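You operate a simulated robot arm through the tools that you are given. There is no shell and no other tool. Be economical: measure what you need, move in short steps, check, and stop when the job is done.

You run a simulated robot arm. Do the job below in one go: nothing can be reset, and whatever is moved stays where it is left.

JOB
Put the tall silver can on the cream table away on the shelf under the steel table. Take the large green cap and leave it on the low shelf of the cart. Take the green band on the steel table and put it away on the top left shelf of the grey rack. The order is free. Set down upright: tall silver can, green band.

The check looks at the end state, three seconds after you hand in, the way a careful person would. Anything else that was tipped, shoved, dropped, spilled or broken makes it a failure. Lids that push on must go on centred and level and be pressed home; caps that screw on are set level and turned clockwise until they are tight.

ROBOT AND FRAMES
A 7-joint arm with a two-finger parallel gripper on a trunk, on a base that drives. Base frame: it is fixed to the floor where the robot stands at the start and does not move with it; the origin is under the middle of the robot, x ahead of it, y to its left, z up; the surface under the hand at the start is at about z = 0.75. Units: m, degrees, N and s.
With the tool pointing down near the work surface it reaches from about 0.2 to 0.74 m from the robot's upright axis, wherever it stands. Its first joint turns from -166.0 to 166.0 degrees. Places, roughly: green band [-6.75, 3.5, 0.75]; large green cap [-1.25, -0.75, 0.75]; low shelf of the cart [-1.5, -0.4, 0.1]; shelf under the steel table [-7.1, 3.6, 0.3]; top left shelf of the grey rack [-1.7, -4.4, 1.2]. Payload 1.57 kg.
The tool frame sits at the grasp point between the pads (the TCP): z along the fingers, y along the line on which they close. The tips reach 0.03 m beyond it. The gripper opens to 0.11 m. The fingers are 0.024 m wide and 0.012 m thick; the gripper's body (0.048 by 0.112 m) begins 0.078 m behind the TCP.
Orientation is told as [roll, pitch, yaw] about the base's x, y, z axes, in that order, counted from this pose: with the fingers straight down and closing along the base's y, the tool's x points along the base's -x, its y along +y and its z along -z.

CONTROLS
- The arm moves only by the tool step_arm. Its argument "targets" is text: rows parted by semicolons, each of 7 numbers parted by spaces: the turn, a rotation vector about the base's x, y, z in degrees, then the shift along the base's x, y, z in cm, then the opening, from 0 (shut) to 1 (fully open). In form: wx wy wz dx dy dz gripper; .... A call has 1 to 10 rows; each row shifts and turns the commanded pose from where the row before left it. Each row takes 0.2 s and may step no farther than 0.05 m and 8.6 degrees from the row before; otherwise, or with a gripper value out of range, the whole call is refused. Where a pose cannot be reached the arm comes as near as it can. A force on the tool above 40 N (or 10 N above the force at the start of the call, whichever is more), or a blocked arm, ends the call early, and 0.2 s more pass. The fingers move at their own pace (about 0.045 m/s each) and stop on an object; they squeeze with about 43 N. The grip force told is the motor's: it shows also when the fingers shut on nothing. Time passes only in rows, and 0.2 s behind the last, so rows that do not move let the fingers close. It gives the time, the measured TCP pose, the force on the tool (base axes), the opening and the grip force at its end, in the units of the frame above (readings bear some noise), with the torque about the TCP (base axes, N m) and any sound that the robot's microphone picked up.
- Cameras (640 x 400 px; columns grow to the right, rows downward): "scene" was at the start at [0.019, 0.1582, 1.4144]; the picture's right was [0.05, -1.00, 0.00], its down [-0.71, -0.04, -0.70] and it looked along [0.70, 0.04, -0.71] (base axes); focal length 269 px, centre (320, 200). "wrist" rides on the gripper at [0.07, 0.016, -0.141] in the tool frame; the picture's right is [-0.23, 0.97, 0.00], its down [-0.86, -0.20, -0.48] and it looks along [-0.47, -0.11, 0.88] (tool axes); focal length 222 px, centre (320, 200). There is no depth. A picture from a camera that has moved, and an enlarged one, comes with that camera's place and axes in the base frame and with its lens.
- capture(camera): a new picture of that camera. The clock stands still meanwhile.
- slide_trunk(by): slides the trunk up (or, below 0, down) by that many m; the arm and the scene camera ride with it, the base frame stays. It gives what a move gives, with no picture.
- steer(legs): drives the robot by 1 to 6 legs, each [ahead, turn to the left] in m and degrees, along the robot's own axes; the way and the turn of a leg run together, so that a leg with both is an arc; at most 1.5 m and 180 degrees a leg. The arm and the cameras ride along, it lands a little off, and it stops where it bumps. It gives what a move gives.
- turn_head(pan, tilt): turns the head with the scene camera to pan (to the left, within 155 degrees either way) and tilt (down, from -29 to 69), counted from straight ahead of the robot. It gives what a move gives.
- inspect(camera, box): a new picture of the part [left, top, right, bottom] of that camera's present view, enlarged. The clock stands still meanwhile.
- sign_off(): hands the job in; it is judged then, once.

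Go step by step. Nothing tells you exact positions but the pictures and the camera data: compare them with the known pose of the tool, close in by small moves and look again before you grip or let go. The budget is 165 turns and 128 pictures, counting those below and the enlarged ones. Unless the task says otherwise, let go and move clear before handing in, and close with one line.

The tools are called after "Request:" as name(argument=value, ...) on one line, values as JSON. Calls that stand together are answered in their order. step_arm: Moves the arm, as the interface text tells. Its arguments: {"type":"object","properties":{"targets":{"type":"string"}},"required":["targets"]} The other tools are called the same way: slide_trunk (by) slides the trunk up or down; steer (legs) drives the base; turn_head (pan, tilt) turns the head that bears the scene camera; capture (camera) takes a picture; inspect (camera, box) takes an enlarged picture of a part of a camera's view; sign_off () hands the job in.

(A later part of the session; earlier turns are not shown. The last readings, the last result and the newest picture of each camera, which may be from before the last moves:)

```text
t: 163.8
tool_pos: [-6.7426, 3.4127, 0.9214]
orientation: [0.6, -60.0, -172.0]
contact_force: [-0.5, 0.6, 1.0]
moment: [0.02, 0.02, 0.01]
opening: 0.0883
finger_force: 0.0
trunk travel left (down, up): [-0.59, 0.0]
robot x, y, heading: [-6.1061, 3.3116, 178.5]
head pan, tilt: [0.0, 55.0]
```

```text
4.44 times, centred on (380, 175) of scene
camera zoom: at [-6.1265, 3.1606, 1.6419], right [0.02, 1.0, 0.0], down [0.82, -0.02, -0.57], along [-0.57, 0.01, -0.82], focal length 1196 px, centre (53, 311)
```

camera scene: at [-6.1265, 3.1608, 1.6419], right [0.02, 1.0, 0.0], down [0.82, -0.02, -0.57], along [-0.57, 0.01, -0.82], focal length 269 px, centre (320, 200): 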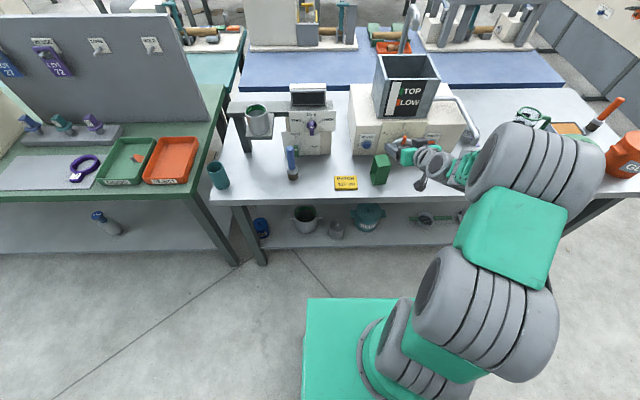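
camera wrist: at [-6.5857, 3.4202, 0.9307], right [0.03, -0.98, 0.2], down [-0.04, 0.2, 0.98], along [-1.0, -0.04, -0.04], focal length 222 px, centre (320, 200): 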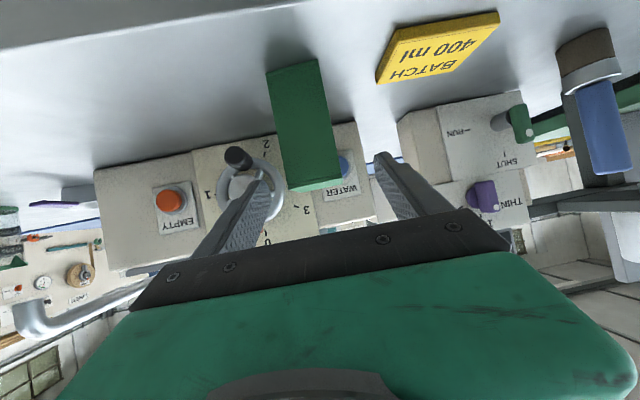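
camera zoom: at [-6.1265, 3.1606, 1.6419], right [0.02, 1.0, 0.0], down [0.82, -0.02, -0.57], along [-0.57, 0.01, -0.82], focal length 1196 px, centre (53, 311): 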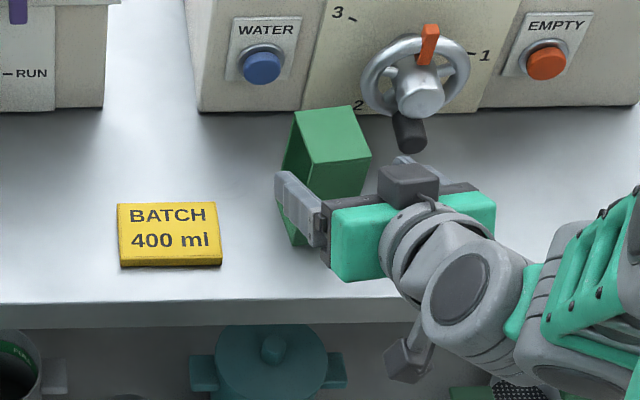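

I correct +1.7 cm in y and advance partway along the tool axis, then look again.

Request:
step_arm(targets="0 0 0 0 1.7 0 0.86; 0 0 0 0 0 -2.5 0.86; 0 0 0 -3 -0.4 -2 0.86; 0 0 0 -3 -0.4 -1.8 0.86; 0 0 0 0 0 0 0.86")

Request:
capture(camera="wrist")

Request:
inspect(camera="scene", box=[320, 130, 440, 220])

```text
t: 165.0
tool_pos: [-6.8028, 3.4198, 0.8548]
orientation: [0.6, -59.9, -172.0]
contact_force: [-1.4, -0.2, 0.1]
moment: [0.02, -0.03, -0.01]
opening: 0.0946
finger_force: 0.0
trunk travel left (down, up): [-0.59, 0.0]
robot x, y, heading: [-6.1132, 3.3163, 178.8]
head pan, tilt: [0.0, 55.0]
```

```text
57 pictures are left
camera wrist: at [-6.6459, 3.4282, 0.864], right [0.03, -0.98, 0.2], down [-0.04, 0.2, 0.98], along [-1.0, -0.04, -0.04], focal length 222 px, centre (320, 200)
```

wrist: 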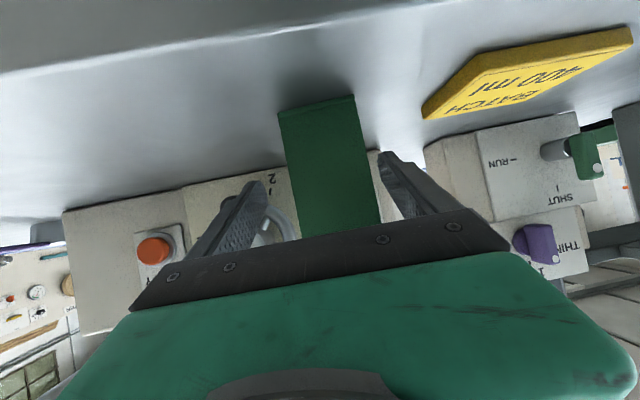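

```text
4.44 times, centred on (380, 175) of scene
camera zoom: at [-6.1266, 3.1608, 1.6419], right [0.02, 1.0, 0.0], down [0.82, -0.02, -0.57], along [-0.57, 0.01, -0.82], focal length 1196 px, centre (53, 311)
```

zoom: 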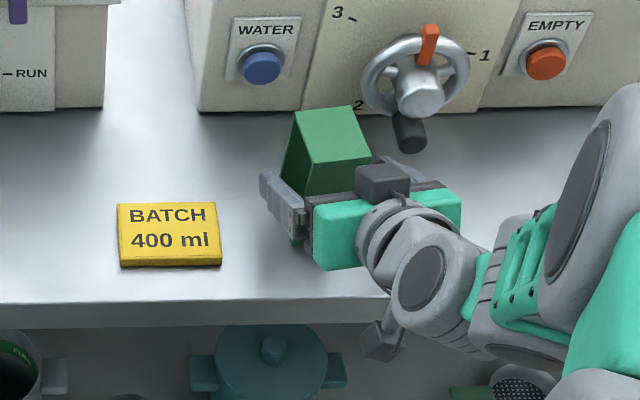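

The images agree if the tabletop is at z≈0.785 with the band at x≈−6.80…−6.86, top z≈0.905. I finish the approach and close.

Request:
step_arm(targets="0 0 0 -1.6 -0.8 -0.5 0.86; 0 0 0 -1.6 -0.3 -0.5 0.86; 0 0 0 0 0 0 0.86")

Request:
inspect(camera="wrist", box=[200, 60, 440, 260])

Request:
inspect(camera="scene", box=[340, 140, 420, 190])

```text
t: 165.8
tool_pos: [-6.8345, 3.4091, 0.8458]
orientation: [0.6, -60.0, -172.0]
contact_force: [-0.4, 0.1, -0.8]
moment: [0.04, 0.01, 0.01]
opening: 0.0947
finger_force: 0.1
trunk travel left (down, up): [-0.59, 0.0]
robot x, y, heading: [-6.1077, 3.3149, 178.7]
head pan, tilt: [0.0, 55.0]
```

```text
2.00 times, centred on (320, 160) of wrist
camera zoom: at [-6.6775, 3.4182, 0.8554], right [0.03, -0.98, 0.2], down [-0.04, 0.2, 0.98], along [-1.0, -0.04, -0.04], focal length 444 px, centre (320, 280)
```

zoom: 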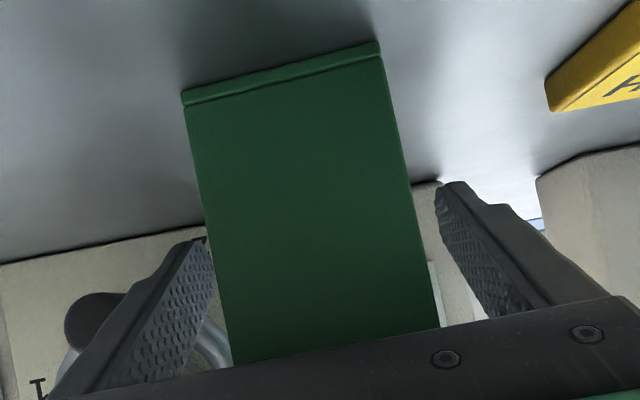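

```text
8.00 times, centred on (380, 165) of scene
camera zoom: at [-6.1265, 3.1608, 1.6419], right [0.02, 1.0, 0.0], down [0.82, -0.02, -0.57], along [-0.57, 0.01, -0.82], focal length 2153 px, centre (-160, 480)
```

zoom: 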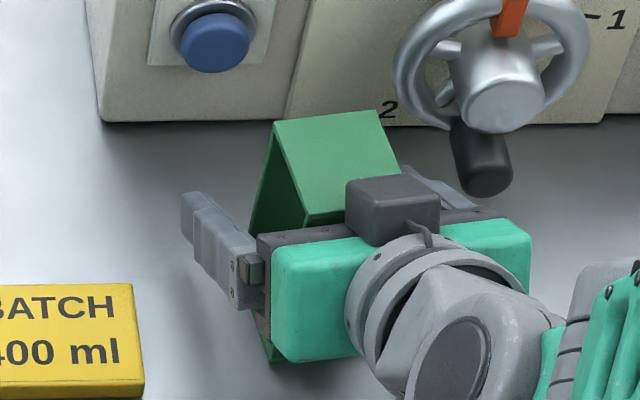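

Request:
step_arm(targets="0 0 0 0 0.6 0 0.86; 0 0 0 0 0 0 0.6; 0 0 0 0 0 0 0.4; 0 0 0 0 0 0 0.2; 0 0 0 0 0 0 0; 0 0 0 0 0 0 0; 0 0 0 0 0 0 0")

Request:
inspect(camera="wrist", box=[200, 60, 440, 260])

```text
t: 167.4
tool_pos: [-6.8336, 3.417, 0.8462]
orientation: [0.5, -60.0, -172.1]
contact_force: [-0.3, 0.9, 0.1]
moment: [0.01, -0.02, 0.01]
opening: 0.0492
finger_force: 40.2
trunk travel left (down, up): [-0.59, 0.0]
robot x, y, heading: [-6.1114, 3.3143, 178.7]
head pan, tilt: [0.0, 55.0]
```

```text
2.00 times, centred on (320, 160) of wrist
camera zoom: at [-6.6779, 3.4245, 0.8562], right [0.03, -0.98, 0.2], down [-0.04, 0.2, 0.98], along [-1.0, -0.04, -0.04], focal length 444 px, centre (320, 280)
```

zoom: 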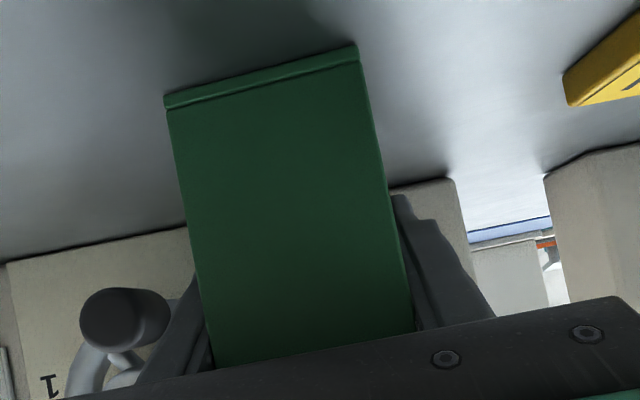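

Gripped at 49 mm. Lift straight up, then back the base out.

Request:
step_arm(targets="0 0 0 0 0 2 0; 0 0 0 0 0 4 0; 0 0 0 0 0 4.5 0; 0 0 0 0 0 4.5 0; 0 0 0 0 0 0 0")

Request:
steer(legs=[[-0.5, 0]])

Request:
capture(camera="wrist")

Request:
capture(camera="scene")

```text
t: 168.6
tool_pos: [-6.8338, 3.4171, 0.9975]
orientation: [0.7, -60.0, -172.0]
contact_force: [0.9, 1.2, -0.1]
moment: [0.0, 0.0, -0.01]
opening: 0.0493
finger_force: 43.1
trunk travel left (down, up): [-0.59, 0.0]
robot x, y, heading: [-6.1073, 3.3122, 178.7]
head pan, tilt: [0.0, 55.0]
```

```text
t: 171.6
tool_pos: [-6.3279, 3.4025, 0.9966]
orientation: [0.6, -60.0, -171.8]
contact_force: [0.6, 0.5, 0.0]
moment: [0.0, 0.03, 0.01]
opening: 0.0491
finger_force: 43.3
trunk travel left (down, up): [-0.59, 0.0]
robot x, y, heading: [-5.6022, 3.3071, 179.1]
head pan, tilt: [0.0, 55.0]
```

```text
52 pictures are left
camera wrist: at [-6.1714, 3.4117, 1.0056], right [0.04, -0.98, 0.2], down [-0.04, 0.2, 0.98], along [-1.0, -0.05, -0.04], focal length 222 px, centre (320, 200)
```

wrist: 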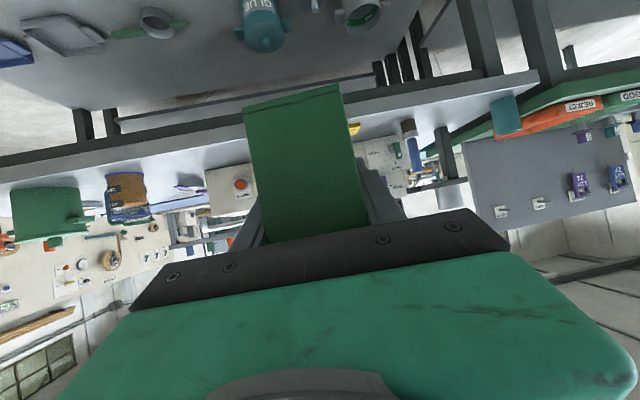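

```text
51 pictures are left
camera scene: at [-5.6182, 3.1509, 1.6419], right [0.02, 1.0, 0.0], down [0.82, -0.01, -0.57], along [-0.57, 0.01, -0.82], focal length 269 px, centre (320, 200)
```

scene: 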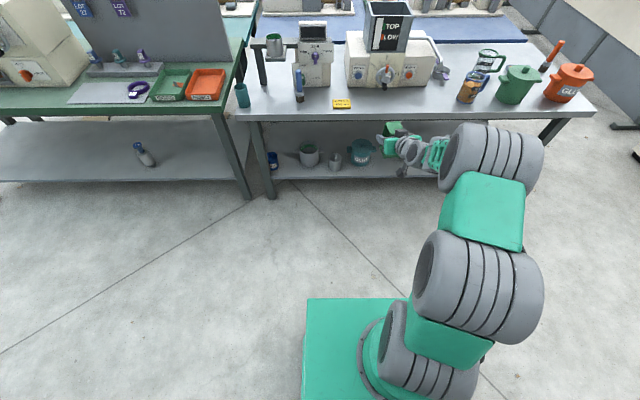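

Band is held securely. Now the trip to the grey rack: back through the gap the way I came.

Request:
steer(legs=[[0, 127.3], [1.18, 0], [0, 53.6]])

Request:
capture(camera="scene")

```text
t: 185.4
tool_pos: [-4.13, 2.302, 0.9954]
orientation: [0.5, -59.8, 10.9]
contact_force: [0.3, -0.1, -0.5]
moment: [0.01, -0.02, 0.0]
opening: 0.0491
finger_force: 42.5
trunk travel left (down, up): [-0.59, 0.0]
robot x, y, heading: [-4.8554, 2.3683, 1.4]
head pan, tilt: [0.0, 55.0]
```

```text
50 pictures are left
camera scene: at [-4.8529, 2.5228, 1.6418], right [0.03, -1.0, 0.0], down [-0.82, -0.02, -0.57], along [0.57, 0.02, -0.82], focal length 269 px, centre (320, 200)
```

scene: 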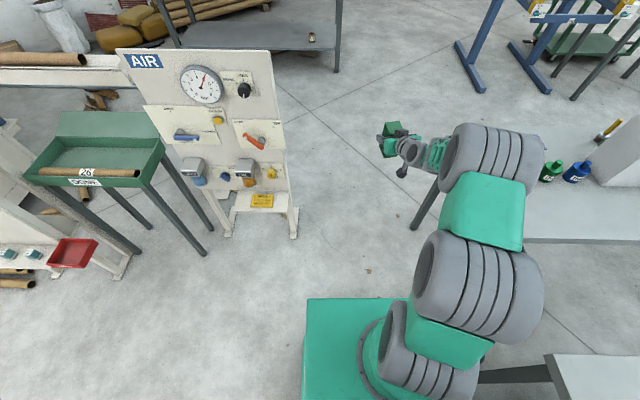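

Gap is clear. Drive through with a slight heading correction.

Request:
steer(legs=[[0, -2.9], [1.5, 0], [0.25, 0]])

```text
t: 194.6
tool_pos: [-2.3935, 2.2061, 0.9963]
orientation: [0.5, -60.0, 7.0]
contact_force: [0.7, -0.5, 0.1]
moment: [-0.04, -0.02, 0.02]
opening: 0.0489
finger_force: 43.3
trunk travel left (down, up): [-0.59, 0.0]
robot x, y, heading: [-3.1162, 2.3192, -2.2]
head pan, tilt: [0.0, 55.0]
```

Request:
steer(legs=[[0, -36], [1.15, 0], [0, 34], [1.4, 0]])

Request:
turn_head(pan=-75, tilt=30)

Request:
capture(camera="scene")

```text
t: 210.2
tool_pos: [-0.1122, 1.5088, 0.9954]
orientation: [0.6, -60.1, 8.5]
contact_force: [-0.1, -0.1, 0.4]
moment: [0.0, 0.0, 0.03]
opening: 0.0491
finger_force: 43.1
trunk travel left (down, up): [-0.59, 0.0]
robot x, y, heading: [-0.8398, 1.605, -0.6]
head pan, tilt: [0.0, 55.0]
```

```text
t: 211.7
tool_pos: [-0.1128, 1.5089, 0.996]
orientation: [0.7, -60.0, 8.4]
contact_force: [-0.8, -0.1, -1.3]
moment: [0.02, -0.01, -0.03]
opening: 0.0492
finger_force: 42.8
trunk travel left (down, up): [-0.59, 0.0]
robot x, y, heading: [-0.8378, 1.6042, -0.8]
head pan, tilt: [-75.0, 30.0]
```

```text
49 pictures are left
camera scene: at [-0.8764, 1.6701, 1.6779], right [-0.97, -0.25, 0.0], down [-0.12, 0.48, -0.87], along [0.21, -0.84, -0.5], focal length 269 px, centre (320, 200)
```

scene: 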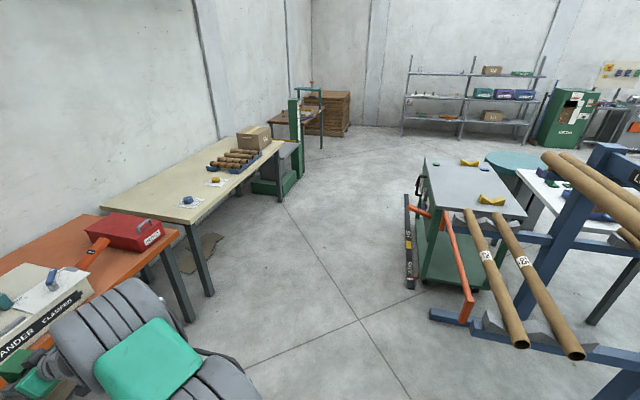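

Clear aisle between the cream table and the cart (x≈−0.45). I drive south toward the rack.

Request:
steer(legs=[[0, -74.5], [1.5, 0], [0, -15], [1.5, 0], [0.9, 0]])

Request:
turn_head(pan=-35, tilt=20)

Request:
capture(camera="scene")

```text
t: 233.8
tool_pos: [-0.6644, -2.8209, 0.995]
orientation: [0.6, -60.1, -82.9]
contact_force: [-0.9, 0.4, -0.4]
moment: [0.01, -0.01, -0.02]
opening: 0.0488
finger_force: 42.7
trunk travel left (down, up): [-0.59, 0.0]
robot x, y, heading: [-0.5534, -2.0982, -92.1]
head pan, tilt: [-75.0, 30.0]
```

```text
t: 234.9
tool_pos: [-0.6628, -2.8209, 0.9967]
orientation: [0.7, -59.9, -82.9]
contact_force: [-0.4, 0.6, -0.6]
moment: [-0.01, -0.02, 0.0]
opening: 0.0488
finger_force: 43.3
trunk travel left (down, up): [-0.59, 0.0]
robot x, y, heading: [-0.5494, -2.0962, -92.3]
head pan, tilt: [-35.0, 20.0]
```

```text
48 pictures are left
camera scene: at [-0.4526, -2.1177, 1.6939], right [-0.8, 0.6, 0.0], down [0.21, 0.27, -0.94], along [-0.57, -0.75, -0.34], focal length 269 px, centre (320, 200)
```

scene: 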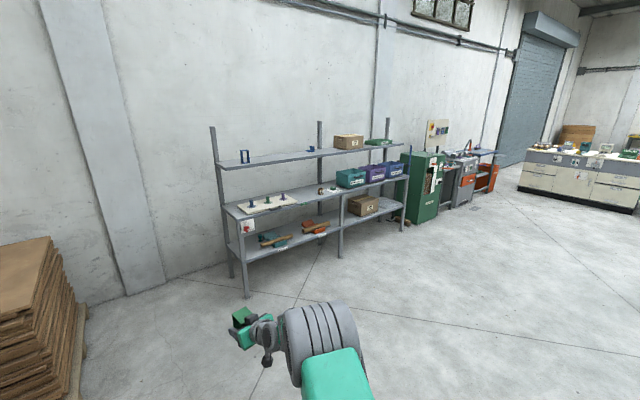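

The rack's top-left shelf has a small dark frame at its left end and free room in the middle (x≈−1.7). The top shelf's front edge is at y≈−4.3. Raise the band first, square the yaw, then drive there.

Request:
step_arm(targets="0 0 -4 0 0 4.8 0; 0 0 -4 0 0 4.8 0; 0 0 0 0 0 4.8 0; 0 0 0 0 0 4.8 0; 0 0 0 0 0 4.8 0; 0 0 0 0 0 4.8 0; 0 0 0 0 0 4.8 0; 0 0 0 0 0 0 0")

Request:
steer(legs=[[0, -36.6], [0.8, 0], [0.75, 0], [0, 38.8]])

Request:
turn_head(pan=0, tilt=20)

Request:
capture(camera="scene")

Request:
capture(camera="wrist")

```text
t: 236.7
tool_pos: [-0.66, -2.8193, 1.3333]
orientation: [0.7, -60.0, -90.9]
contact_force: [-0.5, 1.2, -0.6]
moment: [-0.01, 0.02, 0.0]
opening: 0.0493
finger_force: 42.9
trunk travel left (down, up): [-0.59, 0.0]
robot x, y, heading: [-0.5481, -2.0944, -92.2]
head pan, tilt: [-35.0, 20.0]
```

```text
t: 248.4
tool_pos: [-1.6916, -4.0173, 1.3332]
orientation: [0.6, -60.0, -90.7]
contact_force: [0.0, 0.1, -0.7]
moment: [-0.05, -0.04, 0.02]
opening: 0.0489
finger_force: 43.0
trunk travel left (down, up): [-0.59, 0.0]
robot x, y, heading: [-1.5822, -3.2924, -92.1]
head pan, tilt: [-35.0, 20.0]
```

```text
t: 249.4
tool_pos: [-1.6921, -4.0185, 1.3329]
orientation: [0.6, -60.0, -90.7]
contact_force: [0.1, -0.5, 0.0]
moment: [0.03, 0.01, 0.0]
opening: 0.0488
finger_force: 43.0
trunk travel left (down, up): [-0.59, 0.0]
robot x, y, heading: [-1.5841, -3.2956, -92.2]
head pan, tilt: [0.0, 20.0]
```

```text
47 pictures are left
camera scene: at [-1.4327, -3.3342, 1.694], right [-1.0, 0.03, 0.0], down [0.01, 0.34, -0.94], along [-0.03, -0.94, -0.34], focal length 269 px, centre (320, 200)
```

scene: 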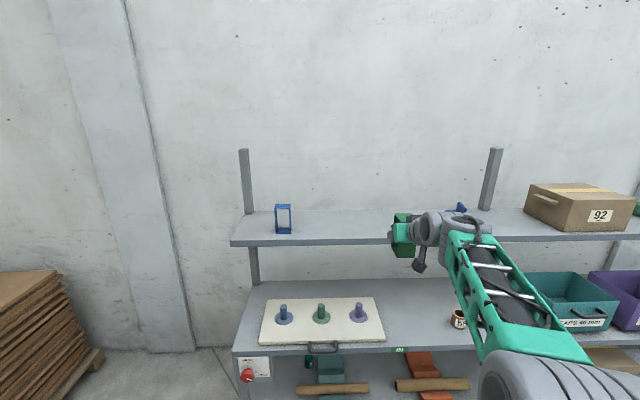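

```text
46 pictures are left
camera wrist: at [-1.6755, -3.8603, 1.3424], right [0.97, -0.12, 0.2], down [-0.2, -0.01, 0.98], along [-0.11, -0.99, -0.04], focal length 222 px, centre (320, 200)
```

wrist: 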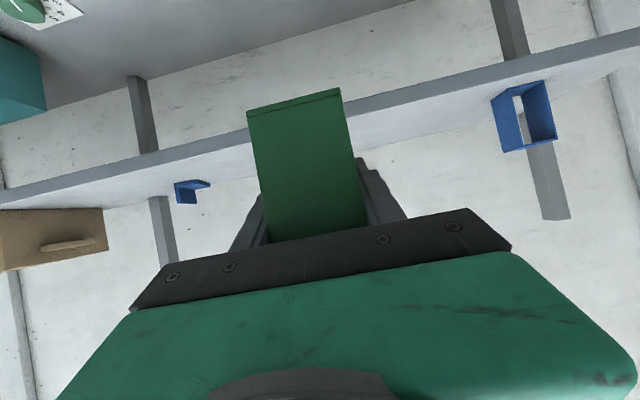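

Shelf top ≈ z 1.19, front edge y≈−4.28; the spot at x≈−1.69 is free. Drive closer, then extend.

Request:
steer(legs=[[0.26, 0]])

Request:
step_arm(targets="0 0 0 0.2 -4 0 0; 0 0 0 0.2 -4 0 0; 0 0 0 0 -4 0 0; 0 0 0 0 0 0 0")

Request:
capture(camera="scene")

Request:
capture(camera="wrist")

```text
t: 251.3
tool_pos: [-1.6915, -4.2707, 1.3311]
orientation: [0.6, -59.9, -90.1]
contact_force: [-0.1, -0.4, -1.7]
moment: [-0.04, 0.0, 0.02]
opening: 0.0492
finger_force: 43.3
trunk travel left (down, up): [-0.59, 0.0]
robot x, y, heading: [-1.5941, -3.5417, -91.2]
head pan, tilt: [0.0, 20.0]
```

```text
t: 252.3
tool_pos: [-1.6847, -4.3892, 1.3354]
orientation: [0.5, -60.0, -90.1]
contact_force: [-0.9, 0.3, 0.0]
moment: [-0.02, 0.0, 0.03]
opening: 0.049
finger_force: 43.5
trunk travel left (down, up): [-0.59, 0.0]
robot x, y, heading: [-1.5901, -3.5438, -91.3]
head pan, tilt: [0.0, 20.0]
```

```text
45 pictures are left
camera scene: at [-1.4393, -3.5823, 1.694], right [-1.0, 0.02, 0.0], down [0.01, 0.34, -0.94], along [-0.02, -0.94, -0.34], focal length 269 px, centre (320, 200)
```

scene: 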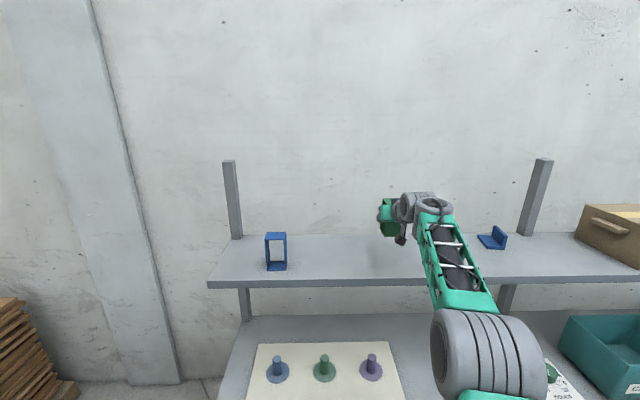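

```text
44 pictures are left
camera wrist: at [-1.6708, -4.231, 1.3445], right [0.97, -0.11, 0.2], down [-0.2, -0.01, 0.98], along [-0.1, -0.99, -0.04], focal length 222 px, centre (320, 200)
```

wrist: 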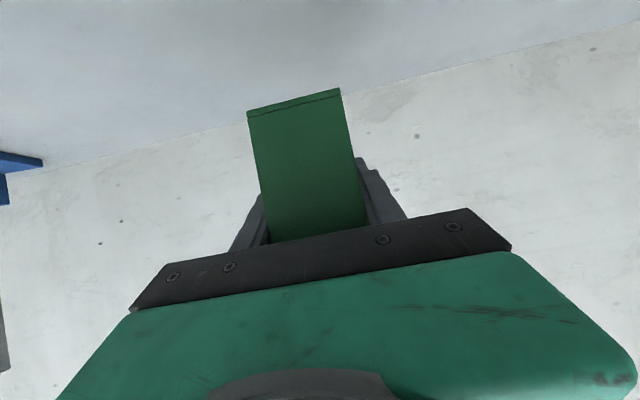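

Over the shelf, well in from the edge. Lower to contact in small steps.

Request:
step_arm(targets="0 0 0 0 -1.5 -2 0; 0 0 0 0 0 -2 0; 0 0 0 0 0 -1 0; 0 0 0 0 0 0 0")

Request:
inspect(camera="wrist", box=[200, 60, 440, 260])

Request:
inspect(camera="scene", box=[350, 180, 450, 290])

```text
t: 253.3
tool_pos: [-1.6862, -4.4023, 1.2821]
orientation: [0.7, -59.9, -90.1]
contact_force: [-0.9, -0.4, 0.2]
moment: [0.0, 0.01, -0.02]
opening: 0.0491
finger_force: 43.1
trunk travel left (down, up): [-0.59, 0.0]
robot x, y, heading: [-1.5928, -3.5423, -91.2]
head pan, tilt: [0.0, 20.0]
```

```text
2.00 times, centred on (320, 160) of wrist
camera zoom: at [-1.673, -4.2442, 1.2913], right [0.97, -0.11, 0.2], down [-0.2, -0.02, 0.98], along [-0.1, -0.99, -0.04], focal length 444 px, centre (320, 280)
```

zoom: 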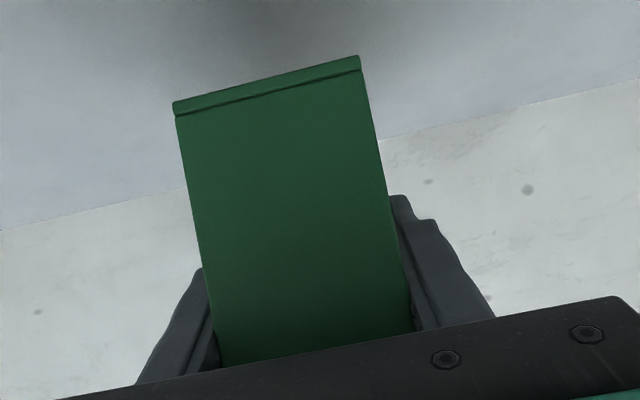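

```text
3.64 times, centred on (400, 235) of scene
camera zoom: at [-1.4394, -3.5827, 1.694], right [-1.0, 0.02, 0.0], down [0.01, 0.34, -0.94], along [-0.02, -0.94, -0.34], focal length 979 px, centre (29, 73)
```

zoom: 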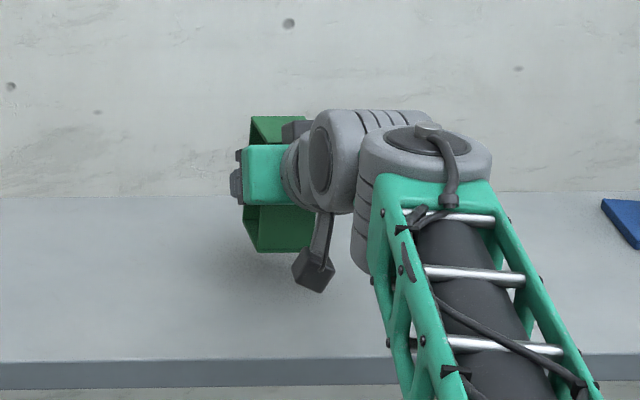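

Request:
step_arm(targets="0 0 0 0 0 -1 0; 0 0 0 0 0 -0.5 0; 0 0 0 0 0 -0.5 0; 0 0 0 0 0 -0.5 0; 0 0 0 0 0 0 0")

Request:
inspect(camera="wrist", box=[200, 60, 440, 260])

```text
t: 254.5
tool_pos: [-1.6865, -4.4032, 1.258]
orientation: [0.8, -59.9, -90.0]
contact_force: [0.3, 0.1, -0.8]
moment: [0.01, 0.02, -0.01]
opening: 0.0493
finger_force: 42.9
trunk travel left (down, up): [-0.59, 0.0]
robot x, y, heading: [-1.5908, -3.5448, -91.0]
head pan, tilt: [0.0, 20.0]
```

```text
2.00 times, centred on (320, 160) of wrist
camera zoom: at [-1.6727, -4.2449, 1.2671], right [0.97, -0.11, 0.2], down [-0.2, -0.02, 0.98], along [-0.1, -0.99, -0.04], focal length 444 px, centre (320, 280)
```

zoom: 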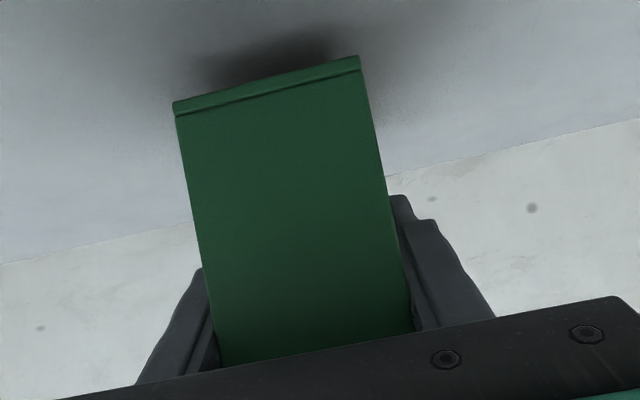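

Shadow is closing in; continue.

Request:
step_arm(targets="0 0 0 0 0 -0.4 0; 0 0 0 0 0 -0.4 0; 0 0 0 0 0 -0.3 0; 0 0 0 0 0 -0.3 0; 0 0 0 0 0 0 0")

```text
t: 255.7
tool_pos: [-1.6867, -4.4035, 1.247]
orientation: [0.5, -60.4, -89.9]
contact_force: [0.6, -2.7, 9.3]
moment: [0.32, 0.23, 0.08]
opening: 0.0492
finger_force: 42.5
trunk travel left (down, up): [-0.59, 0.0]
robot x, y, heading: [-1.5921, -3.5474, -91.3]
head pan, tilt: [0.0, 20.0]
```

Contact at 9 N. Ease slightly, open, and withdraw along the tool axis.

Request:
step_arm(targets="0 0 0 0 0 0.15 0; 0 0 0 0 0 0 0.5; 0 0 0 0 0 0 0.7; 0 0 0 0 0 0 0.85; 0 0 0 0 0 0 0.85; 0 0 0 0 3 1.5 0.85; 0 0 0 0 4 2.3 0.85; 0 0 0 0 4 2.3 0.85; 0 0 0 0 4 2.3 0.85; 0 0 0 0 0 0 0.85")

Request:
inspect(camera="wrist", box=[200, 20, 440, 220])

Request:
capture(camera="scene")

```text
t: 257.9
tool_pos: [-1.6864, -4.2528, 1.3281]
orientation: [0.7, -60.0, -90.1]
contact_force: [-0.2, -0.2, 0.6]
moment: [-0.03, 0.03, -0.01]
opening: 0.0936
finger_force: 0.1
trunk travel left (down, up): [-0.59, 0.0]
robot x, y, heading: [-1.5905, -3.5444, -91.2]
head pan, tilt: [0.0, 20.0]
```

```text
2.00 times, centred on (320, 120) of wrist
camera zoom: at [-1.6722, -4.0954, 1.3378], right [0.97, -0.11, 0.2], down [-0.21, -0.02, 0.98], along [-0.1, -0.99, -0.04], focal length 444 px, centre (320, 360)
```

zoom: 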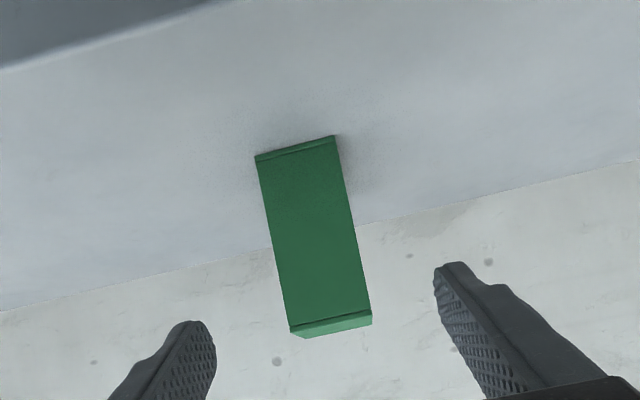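

```text
39 pictures are left
camera scene: at [-1.4395, -3.5829, 1.6939], right [-1.0, 0.02, 0.0], down [0.01, 0.34, -0.94], along [-0.02, -0.94, -0.34], focal length 269 px, centre (320, 200)
```

scene: 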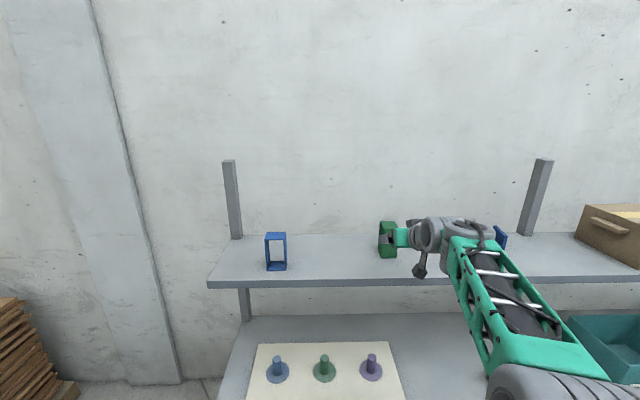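

The band stands upright on the top left shelf, gripper clear. Now the cap: back off and drive to the east side of the cart.

Request:
steer(legs=[[-0.5, 0], [0, 143], [1.45, 0], [0, 28], [1.12, 0]])

Request:
turn_head(pan=85, tilt=40)

Request:
capture(camera="scene")

```text
t: 280.0
tool_pos: [-0.125, -0.2192, 1.3297]
orientation: [0.6, -59.9, 77.2]
contact_force: [-1.2, 0.3, -0.4]
moment: [0.02, -0.05, -0.01]
opening: 0.0935
finger_force: 0.1
trunk travel left (down, up): [-0.59, 0.0]
robot x, y, heading: [-0.3723, -0.8899, 76.0]
head pan, tilt: [0.0, 20.0]
```

```text
t: 281.6
tool_pos: [-0.1244, -0.2196, 1.3275]
orientation: [0.6, -60.0, 77.2]
contact_force: [0.3, -0.2, -0.2]
moment: [0.01, -0.01, 0.01]
opening: 0.0934
finger_force: 0.0
trunk travel left (down, up): [-0.59, 0.0]
robot x, y, heading: [-0.3738, -0.8902, 75.9]
head pan, tilt: [85.0, 40.0]
```

```text
38 pictures are left
camera scene: at [-0.6186, -0.8827, 1.6626], right [0.33, 0.95, 0.0], down [0.61, -0.21, -0.77], along [-0.72, 0.25, -0.64], focal length 269 px, centre (320, 200)
```

scene: 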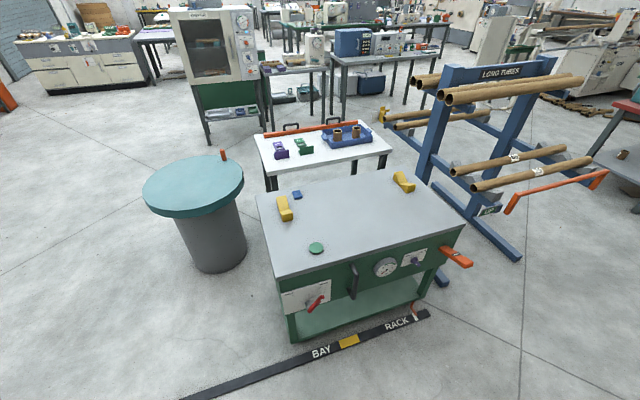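

The cap lies at about (−1.318, −0.657) on the cart top; cart front is at x≈−1.235, facing me. Position in front of it.

Request:
steer(legs=[[0, 62.7], [0.22, 0], [0, 41.4]])

Request:
turn_head(pan=-5, tilt=55)

Request:
capture(camera="scene")

Request:
inspect(camera="wrist", box=[160, 0, 480, 200])

```text
t: 288.0
tool_pos: [-1.2492, -0.6993, 1.3282]
orientation: [0.7, -60.0, -176.4]
contact_force: [-0.6, -0.6, -0.1]
moment: [0.0, -0.03, -0.01]
opening: 0.0936
finger_force: 0.0
trunk travel left (down, up): [-0.59, 0.0]
robot x, y, heading: [-0.5352, -0.7511, -177.7]
head pan, tilt: [85.0, 40.0]
```

```text
t: 289.7
tool_pos: [-1.2503, -0.7, 1.3287]
orientation: [0.5, -60.0, -176.5]
contact_force: [-0.5, -0.3, -0.4]
moment: [0.02, 0.02, -0.02]
opening: 0.0938
finger_force: 0.1
trunk travel left (down, up): [-0.59, 0.0]
robot x, y, heading: [-0.5376, -0.7492, -177.7]
head pan, tilt: [-5.0, 55.0]
```

```text
37 pictures are left
camera scene: at [-0.545, -0.8992, 1.6419], right [0.05, 1.0, 0.0], down [0.82, -0.04, -0.57], along [-0.57, 0.03, -0.82], focal length 269 px, centre (320, 200)
```

scene: 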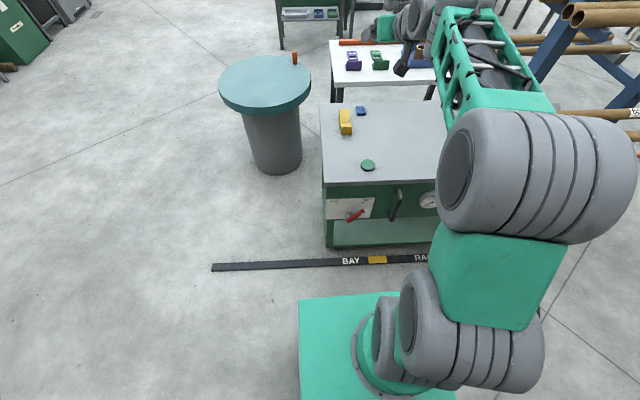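

```text
2.00 times, centred on (320, 100) of wrist
camera zoom: at [-1.0928, -0.7046, 1.338], right [-0.04, -0.98, 0.2], down [-0.03, 0.2, 0.98], along [-1.0, 0.04, -0.04], focal length 444 px, centre (320, 400)
```

zoom: 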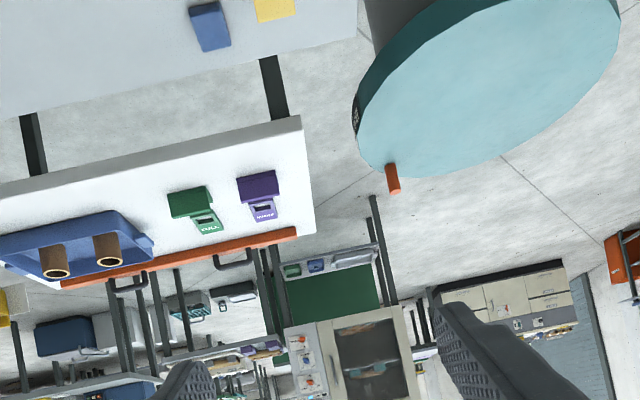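

Lower the tool to a standoff in front of the cap.

Request:
step_arm(targets="0 0 0 0 2.5 -4 0.85; 0 0 0 0 2.5 -4 0.85; 0 0 0 0.5 0 -4.8 0.85; 0 0 0 0.5 0 -4.8 0.85; 0 0 0 0.5 0 -4.8 0.85; 0 0 0 0.5 0 -4.8 0.85; 0 0 0 0 0 -4.8 0.85; 0 0 0 0 0 -4.8 0.85; 0 0 0 0 0 -4.8 0.85; 0 0 0 0 0 0 0.85")

Request:
capture(camera="wrist")

Request:
inspect(camera="scene", box=[310, 120, 430, 220])

```text
t: 291.9
tool_pos: [-1.2296, -0.6514, 0.9094]
orientation: [0.7, -60.1, -176.5]
contact_force: [0.0, -0.4, 0.1]
moment: [0.0, 0.01, -0.03]
opening: 0.0934
finger_force: 0.1
trunk travel left (down, up): [-0.59, 0.0]
robot x, y, heading: [-0.5372, -0.7509, -177.6]
head pan, tilt: [-5.0, 55.0]
```

```text
35 pictures are left
camera wrist: at [-1.0731, -0.6555, 0.9188], right [-0.04, -0.98, 0.2], down [-0.03, 0.2, 0.98], along [-1.0, 0.04, -0.04], focal length 222 px, centre (320, 200)
```

wrist: 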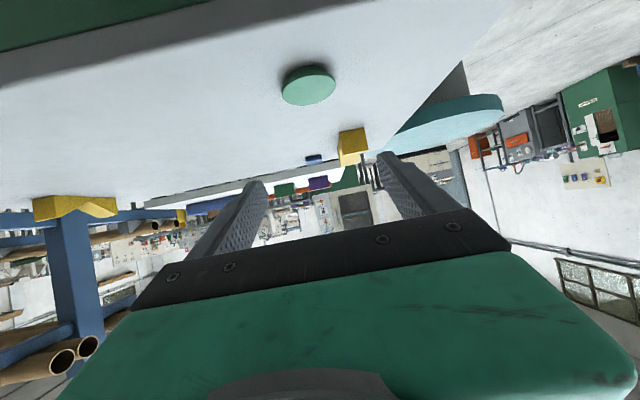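

```text
4.00 times, centred on (370, 170) of scene
camera zoom: at [-0.5452, -0.8991, 1.6419], right [0.05, 1.0, 0.0], down [0.82, -0.04, -0.57], along [-0.57, 0.03, -0.82], focal length 1076 px, centre (120, 320)
```

zoom: 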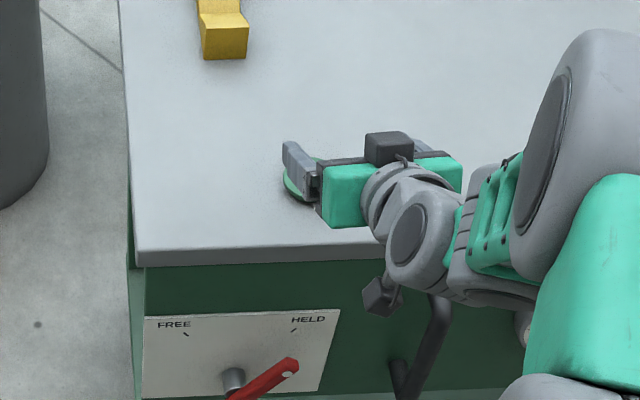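

Cap (≈6.5 cm wide) is centred between the fingers. Lower and advance partway.

Request:
step_arm(targets="0 0 0 0 0 -4 0.95; 0 0 0 0 0 -4 0.95; 0 0 0 -2.5 -0.1 -1 0.95; 0 0 0 0 0 0 0.95")

Request:
inspect(camera="wrist", box=[160, 50, 480, 250])

Request:
inspect(camera="scene", box=[330, 130, 430, 200])

```text
t: 292.9
tool_pos: [-1.2563, -0.6535, 0.8231]
orientation: [0.6, -60.0, -176.3]
contact_force: [0.5, -0.3, 0.3]
moment: [0.0, 0.01, 0.02]
opening: 0.1044
finger_force: 0.1
trunk travel left (down, up): [-0.59, 0.0]
robot x, y, heading: [-0.5361, -0.7506, -177.6]
head pan, tilt: [-5.0, 55.0]
```

```text
2.00 times, centred on (320, 150) of wrist
camera zoom: at [-1.0994, -0.6576, 0.8319], right [-0.04, -0.98, 0.2], down [-0.03, 0.2, 0.98], along [-1.0, 0.04, -0.04], focal length 444 px, centre (320, 300)
```

zoom: 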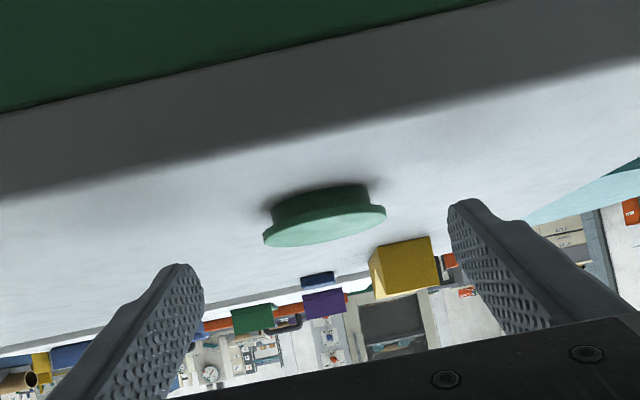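

```text
5.71 times, centred on (380, 165) of scene
camera zoom: at [-0.5452, -0.8992, 1.6419], right [0.05, 1.0, 0.0], down [0.82, -0.04, -0.57], along [-0.57, 0.03, -0.82], focal length 1538 px, centre (-23, 400)
```

zoom: 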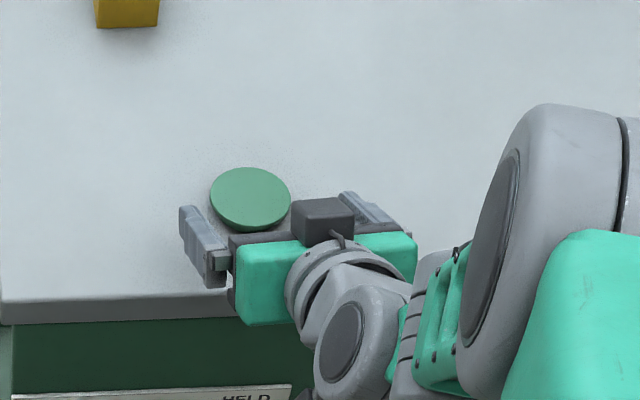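

The cap has a wide flange on a narrower skirt; cart top looks to be z≈0.775, cap top ≈0.79. Advance so the cap sits near the fingertips.

Request:
step_arm(targets="0 0 0 -2.2 -0.4 -0.4 0.95; 0 0 0 -2.3 -0.4 -0.6 0.95; 0 0 0 0 0 0 0.95")

Request:
inspect(camera="wrist", box=[160, 50, 480, 250])

Request:
inspect(camera="scene", box=[330, 130, 430, 200])

```text
t: 293.7
tool_pos: [-1.3008, -0.658, 0.8137]
orientation: [0.6, -60.0, -176.6]
contact_force: [0.1, -0.3, -0.4]
moment: [0.01, -0.02, 0.0]
opening: 0.1044
finger_force: 0.0
trunk travel left (down, up): [-0.59, 0.0]
robot x, y, heading: [-0.5398, -0.7499, -177.9]
head pan, tilt: [-5.0, 55.0]
```

```text
2.00 times, centred on (320, 150) of wrist
camera zoom: at [-1.144, -0.6624, 0.8236], right [-0.04, -0.98, 0.2], down [-0.03, 0.2, 0.98], along [-1.0, 0.04, -0.04], focal length 444 px, centre (320, 300)
```

zoom: 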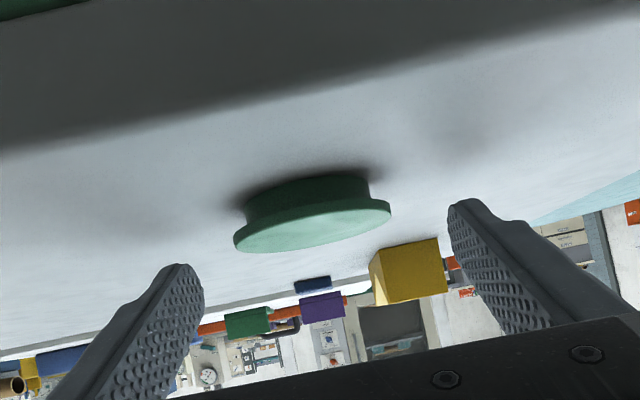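

```text
5.71 times, centred on (380, 165) of scene
camera zoom: at [-0.5451, -0.8991, 1.6419], right [0.05, 1.0, 0.0], down [0.82, -0.04, -0.57], along [-0.57, 0.03, -0.82], focal length 1538 px, centre (-23, 400)
```

zoom: 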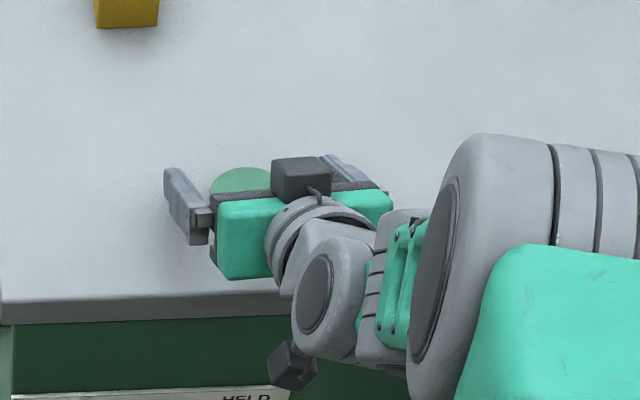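

Straddling the cap. Lower gently until the tips nearly touch the cart top.

Request:
step_arm(targets="0 0 0 -0.5 0 -0.3 0.95; 0 0 0 0 0 -0.3 0.95; 0 0 0 0 0 -0.3 0.95; 0 0 0 0 0 0 0.95")

Request:
inspect(camera="wrist", box=[160, 50, 480, 250])

```text
t: 294.7
tool_pos: [-1.3052, -0.6582, 0.8057]
orientation: [0.4, -60.1, -176.3]
contact_force: [1.0, 0.1, 8.9]
moment: [0.46, 0.16, -0.14]
opening: 0.1045
finger_force: 0.1
trunk travel left (down, up): [-0.59, 0.0]
robot x, y, heading: [-0.5383, -0.7519, -177.9]
head pan, tilt: [-5.0, 55.0]
```

```text
2.00 times, centred on (320, 150) of wrist
camera zoom: at [-1.1481, -0.6626, 0.8141], right [-0.04, -0.98, 0.2], down [-0.02, 0.2, 0.98], along [-1.0, 0.04, -0.03], focal length 444 px, centre (320, 300)
```

zoom: 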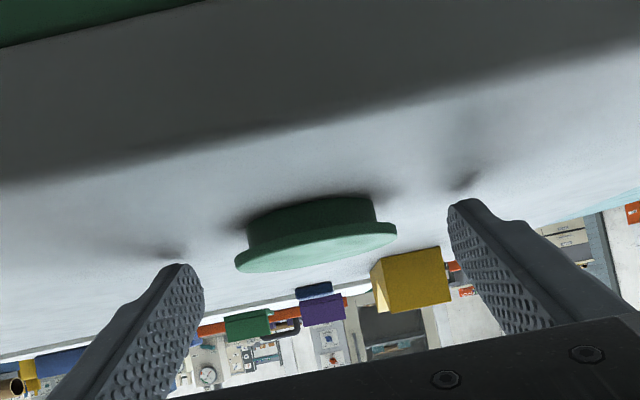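

Tips just touch (cart top ≈0.78). Ease up 2 mm and close.

Request:
step_arm(targets="0 0 0 0 0 0.25 0.8; 0 0 0 0 0 0 0.6; 0 0 0 0 0 0 0.4; 0 0 0 0 0 0 0.2; 0 0 0 0 0 0 0; 0 0 0 0 0 0 0; 0 0 0 0 0 0 0")

Request:
inspect(camera="wrist", box=[160, 50, 480, 250])

```text
t: 296.3
tool_pos: [-1.3053, -0.6587, 0.8043]
orientation: [0.7, -60.0, -176.5]
contact_force: [-0.2, 0.6, 1.7]
moment: [0.06, 0.04, 0.01]
opening: 0.0559
finger_force: 43.3
trunk travel left (down, up): [-0.59, 0.0]
robot x, y, heading: [-0.5384, -0.7506, -177.7]
head pan, tilt: [-5.0, 55.0]
```

```text
2.00 times, centred on (320, 150) of wrist
camera zoom: at [-1.147, -0.6633, 0.8151], right [-0.04, -0.98, 0.2], down [-0.03, 0.2, 0.98], along [-1.0, 0.04, -0.04], focal length 444 px, centre (320, 300)
```

zoom: 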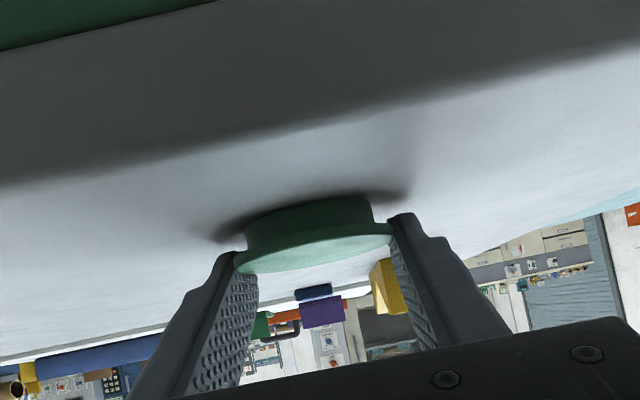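

Gripped at 56 mm. Lift and back off.

Request:
step_arm(targets="0 0 0 0 0 1 0; 0 0 0 0 0 3 0; 0 0 0 0 0 4 0; 0 0 0 0 0 0 0")

Request:
inspect(camera="wrist", box=[160, 50, 480, 250])

```text
t: 297.3
tool_pos: [-1.3057, -0.6578, 0.886]
orientation: [0.6, -59.9, -176.5]
contact_force: [0.1, 0.3, -0.8]
moment: [0.03, 0.0, -0.01]
opening: 0.0556
finger_force: 42.9
trunk travel left (down, up): [-0.59, 0.0]
robot x, y, heading: [-0.5403, -0.7497, -178.1]
head pan, tilt: [-5.0, 55.0]
```

```text
2.00 times, centred on (320, 150) of wrist
camera zoom: at [-1.1494, -0.6629, 0.8949], right [-0.04, -0.98, 0.2], down [-0.03, 0.2, 0.98], along [-1.0, 0.04, -0.04], focal length 444 px, centre (320, 300)
```

zoom: 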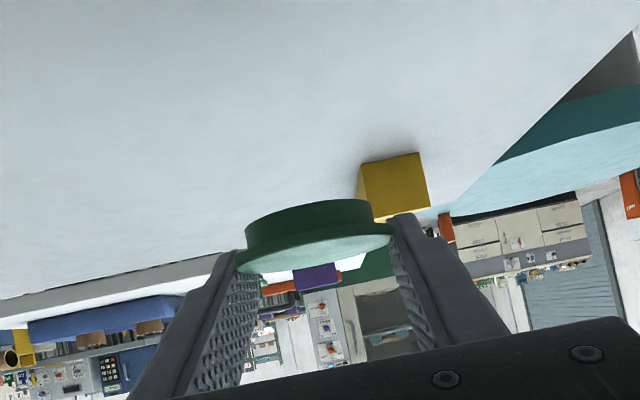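

Cap held level. Back away from the cart, go low, and look at the low shelf.

Request:
steer(legs=[[-0.4, 0]])

Request:
slide_trunk(by=-0.4)

Request:
slide_trunk(by=-0.17)

Request:
turn_head(pan=0, tilt=35)

Request:
capture(camera="scene")

Request:
capture(camera="wrist")

```text
t: 299.8
tool_pos: [-0.9011, -0.6433, 0.8852]
orientation: [0.6, -60.1, -176.5]
contact_force: [-1.0, -0.3, 0.4]
moment: [0.01, 0.01, 0.05]
opening: 0.0553
finger_force: 42.9
trunk travel left (down, up): [-0.59, 0.0]
robot x, y, heading: [-0.1307, -0.7303, -177.8]
head pan, tilt: [-5.0, 55.0]
```

```text
t: 303.6
tool_pos: [-0.9011, -0.643, 0.4856]
orientation: [0.7, -60.0, -176.3]
contact_force: [-0.1, 0.3, 0.2]
moment: [-0.02, 0.0, -0.02]
opening: 0.0549
finger_force: 43.0
trunk travel left (down, up): [-0.19, 0.4]
robot x, y, heading: [-0.125, -0.7335, -177.7]
head pan, tilt: [-5.0, 55.0]
```

```text
t: 305.6
tool_pos: [-0.9013, -0.6435, 0.3158]
orientation: [0.6, -60.1, -176.5]
contact_force: [0.2, -0.1, 0.1]
moment: [0.0, 0.01, 0.02]
opening: 0.0532
finger_force: 42.8
trunk travel left (down, up): [-0.02, 0.57]
robot x, y, heading: [-0.1291, -0.7295, -177.6]
head pan, tilt: [-5.0, 55.0]
```

```text
t: 306.4
tool_pos: [-0.9007, -0.6432, 0.3147]
orientation: [0.7, -60.0, -176.4]
contact_force: [0.4, -0.3, -0.8]
moment: [-0.01, 0.0, -0.02]
opening: 0.0528
finger_force: 43.1
trunk travel left (down, up): [-0.02, 0.57]
robot x, y, heading: [-0.1273, -0.7361, -177.9]
head pan, tilt: [0.0, 35.0]
```

```text
26 pictures are left
camera scene: at [-0.1546, -0.8898, 1.1], right [-0.04, 1.0, 0.0], down [0.57, 0.02, -0.82], along [-0.82, -0.03, -0.57], focal length 269 px, centre (320, 200)
```

scene: 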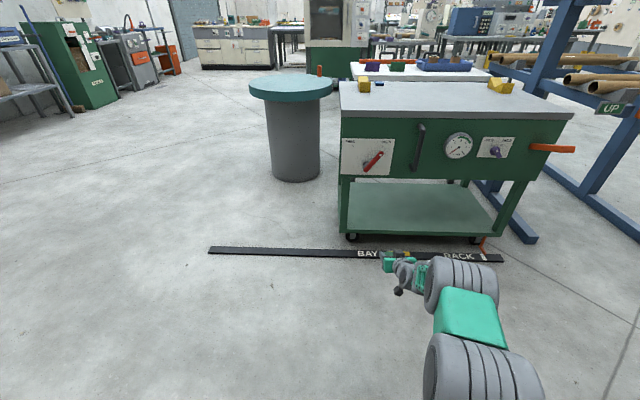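

```text
25 pictures are left
camera wrist: at [-0.7433, -0.6471, 0.3247], right [-0.04, -0.98, 0.2], down [-0.03, 0.2, 0.98], along [-1.0, 0.04, -0.04], focal length 222 px, centre (320, 200)
```

wrist: 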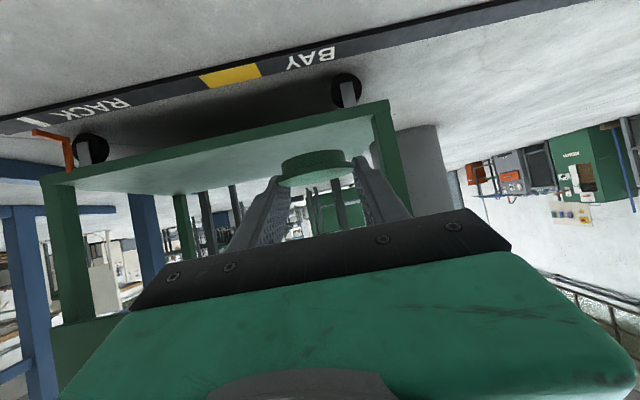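

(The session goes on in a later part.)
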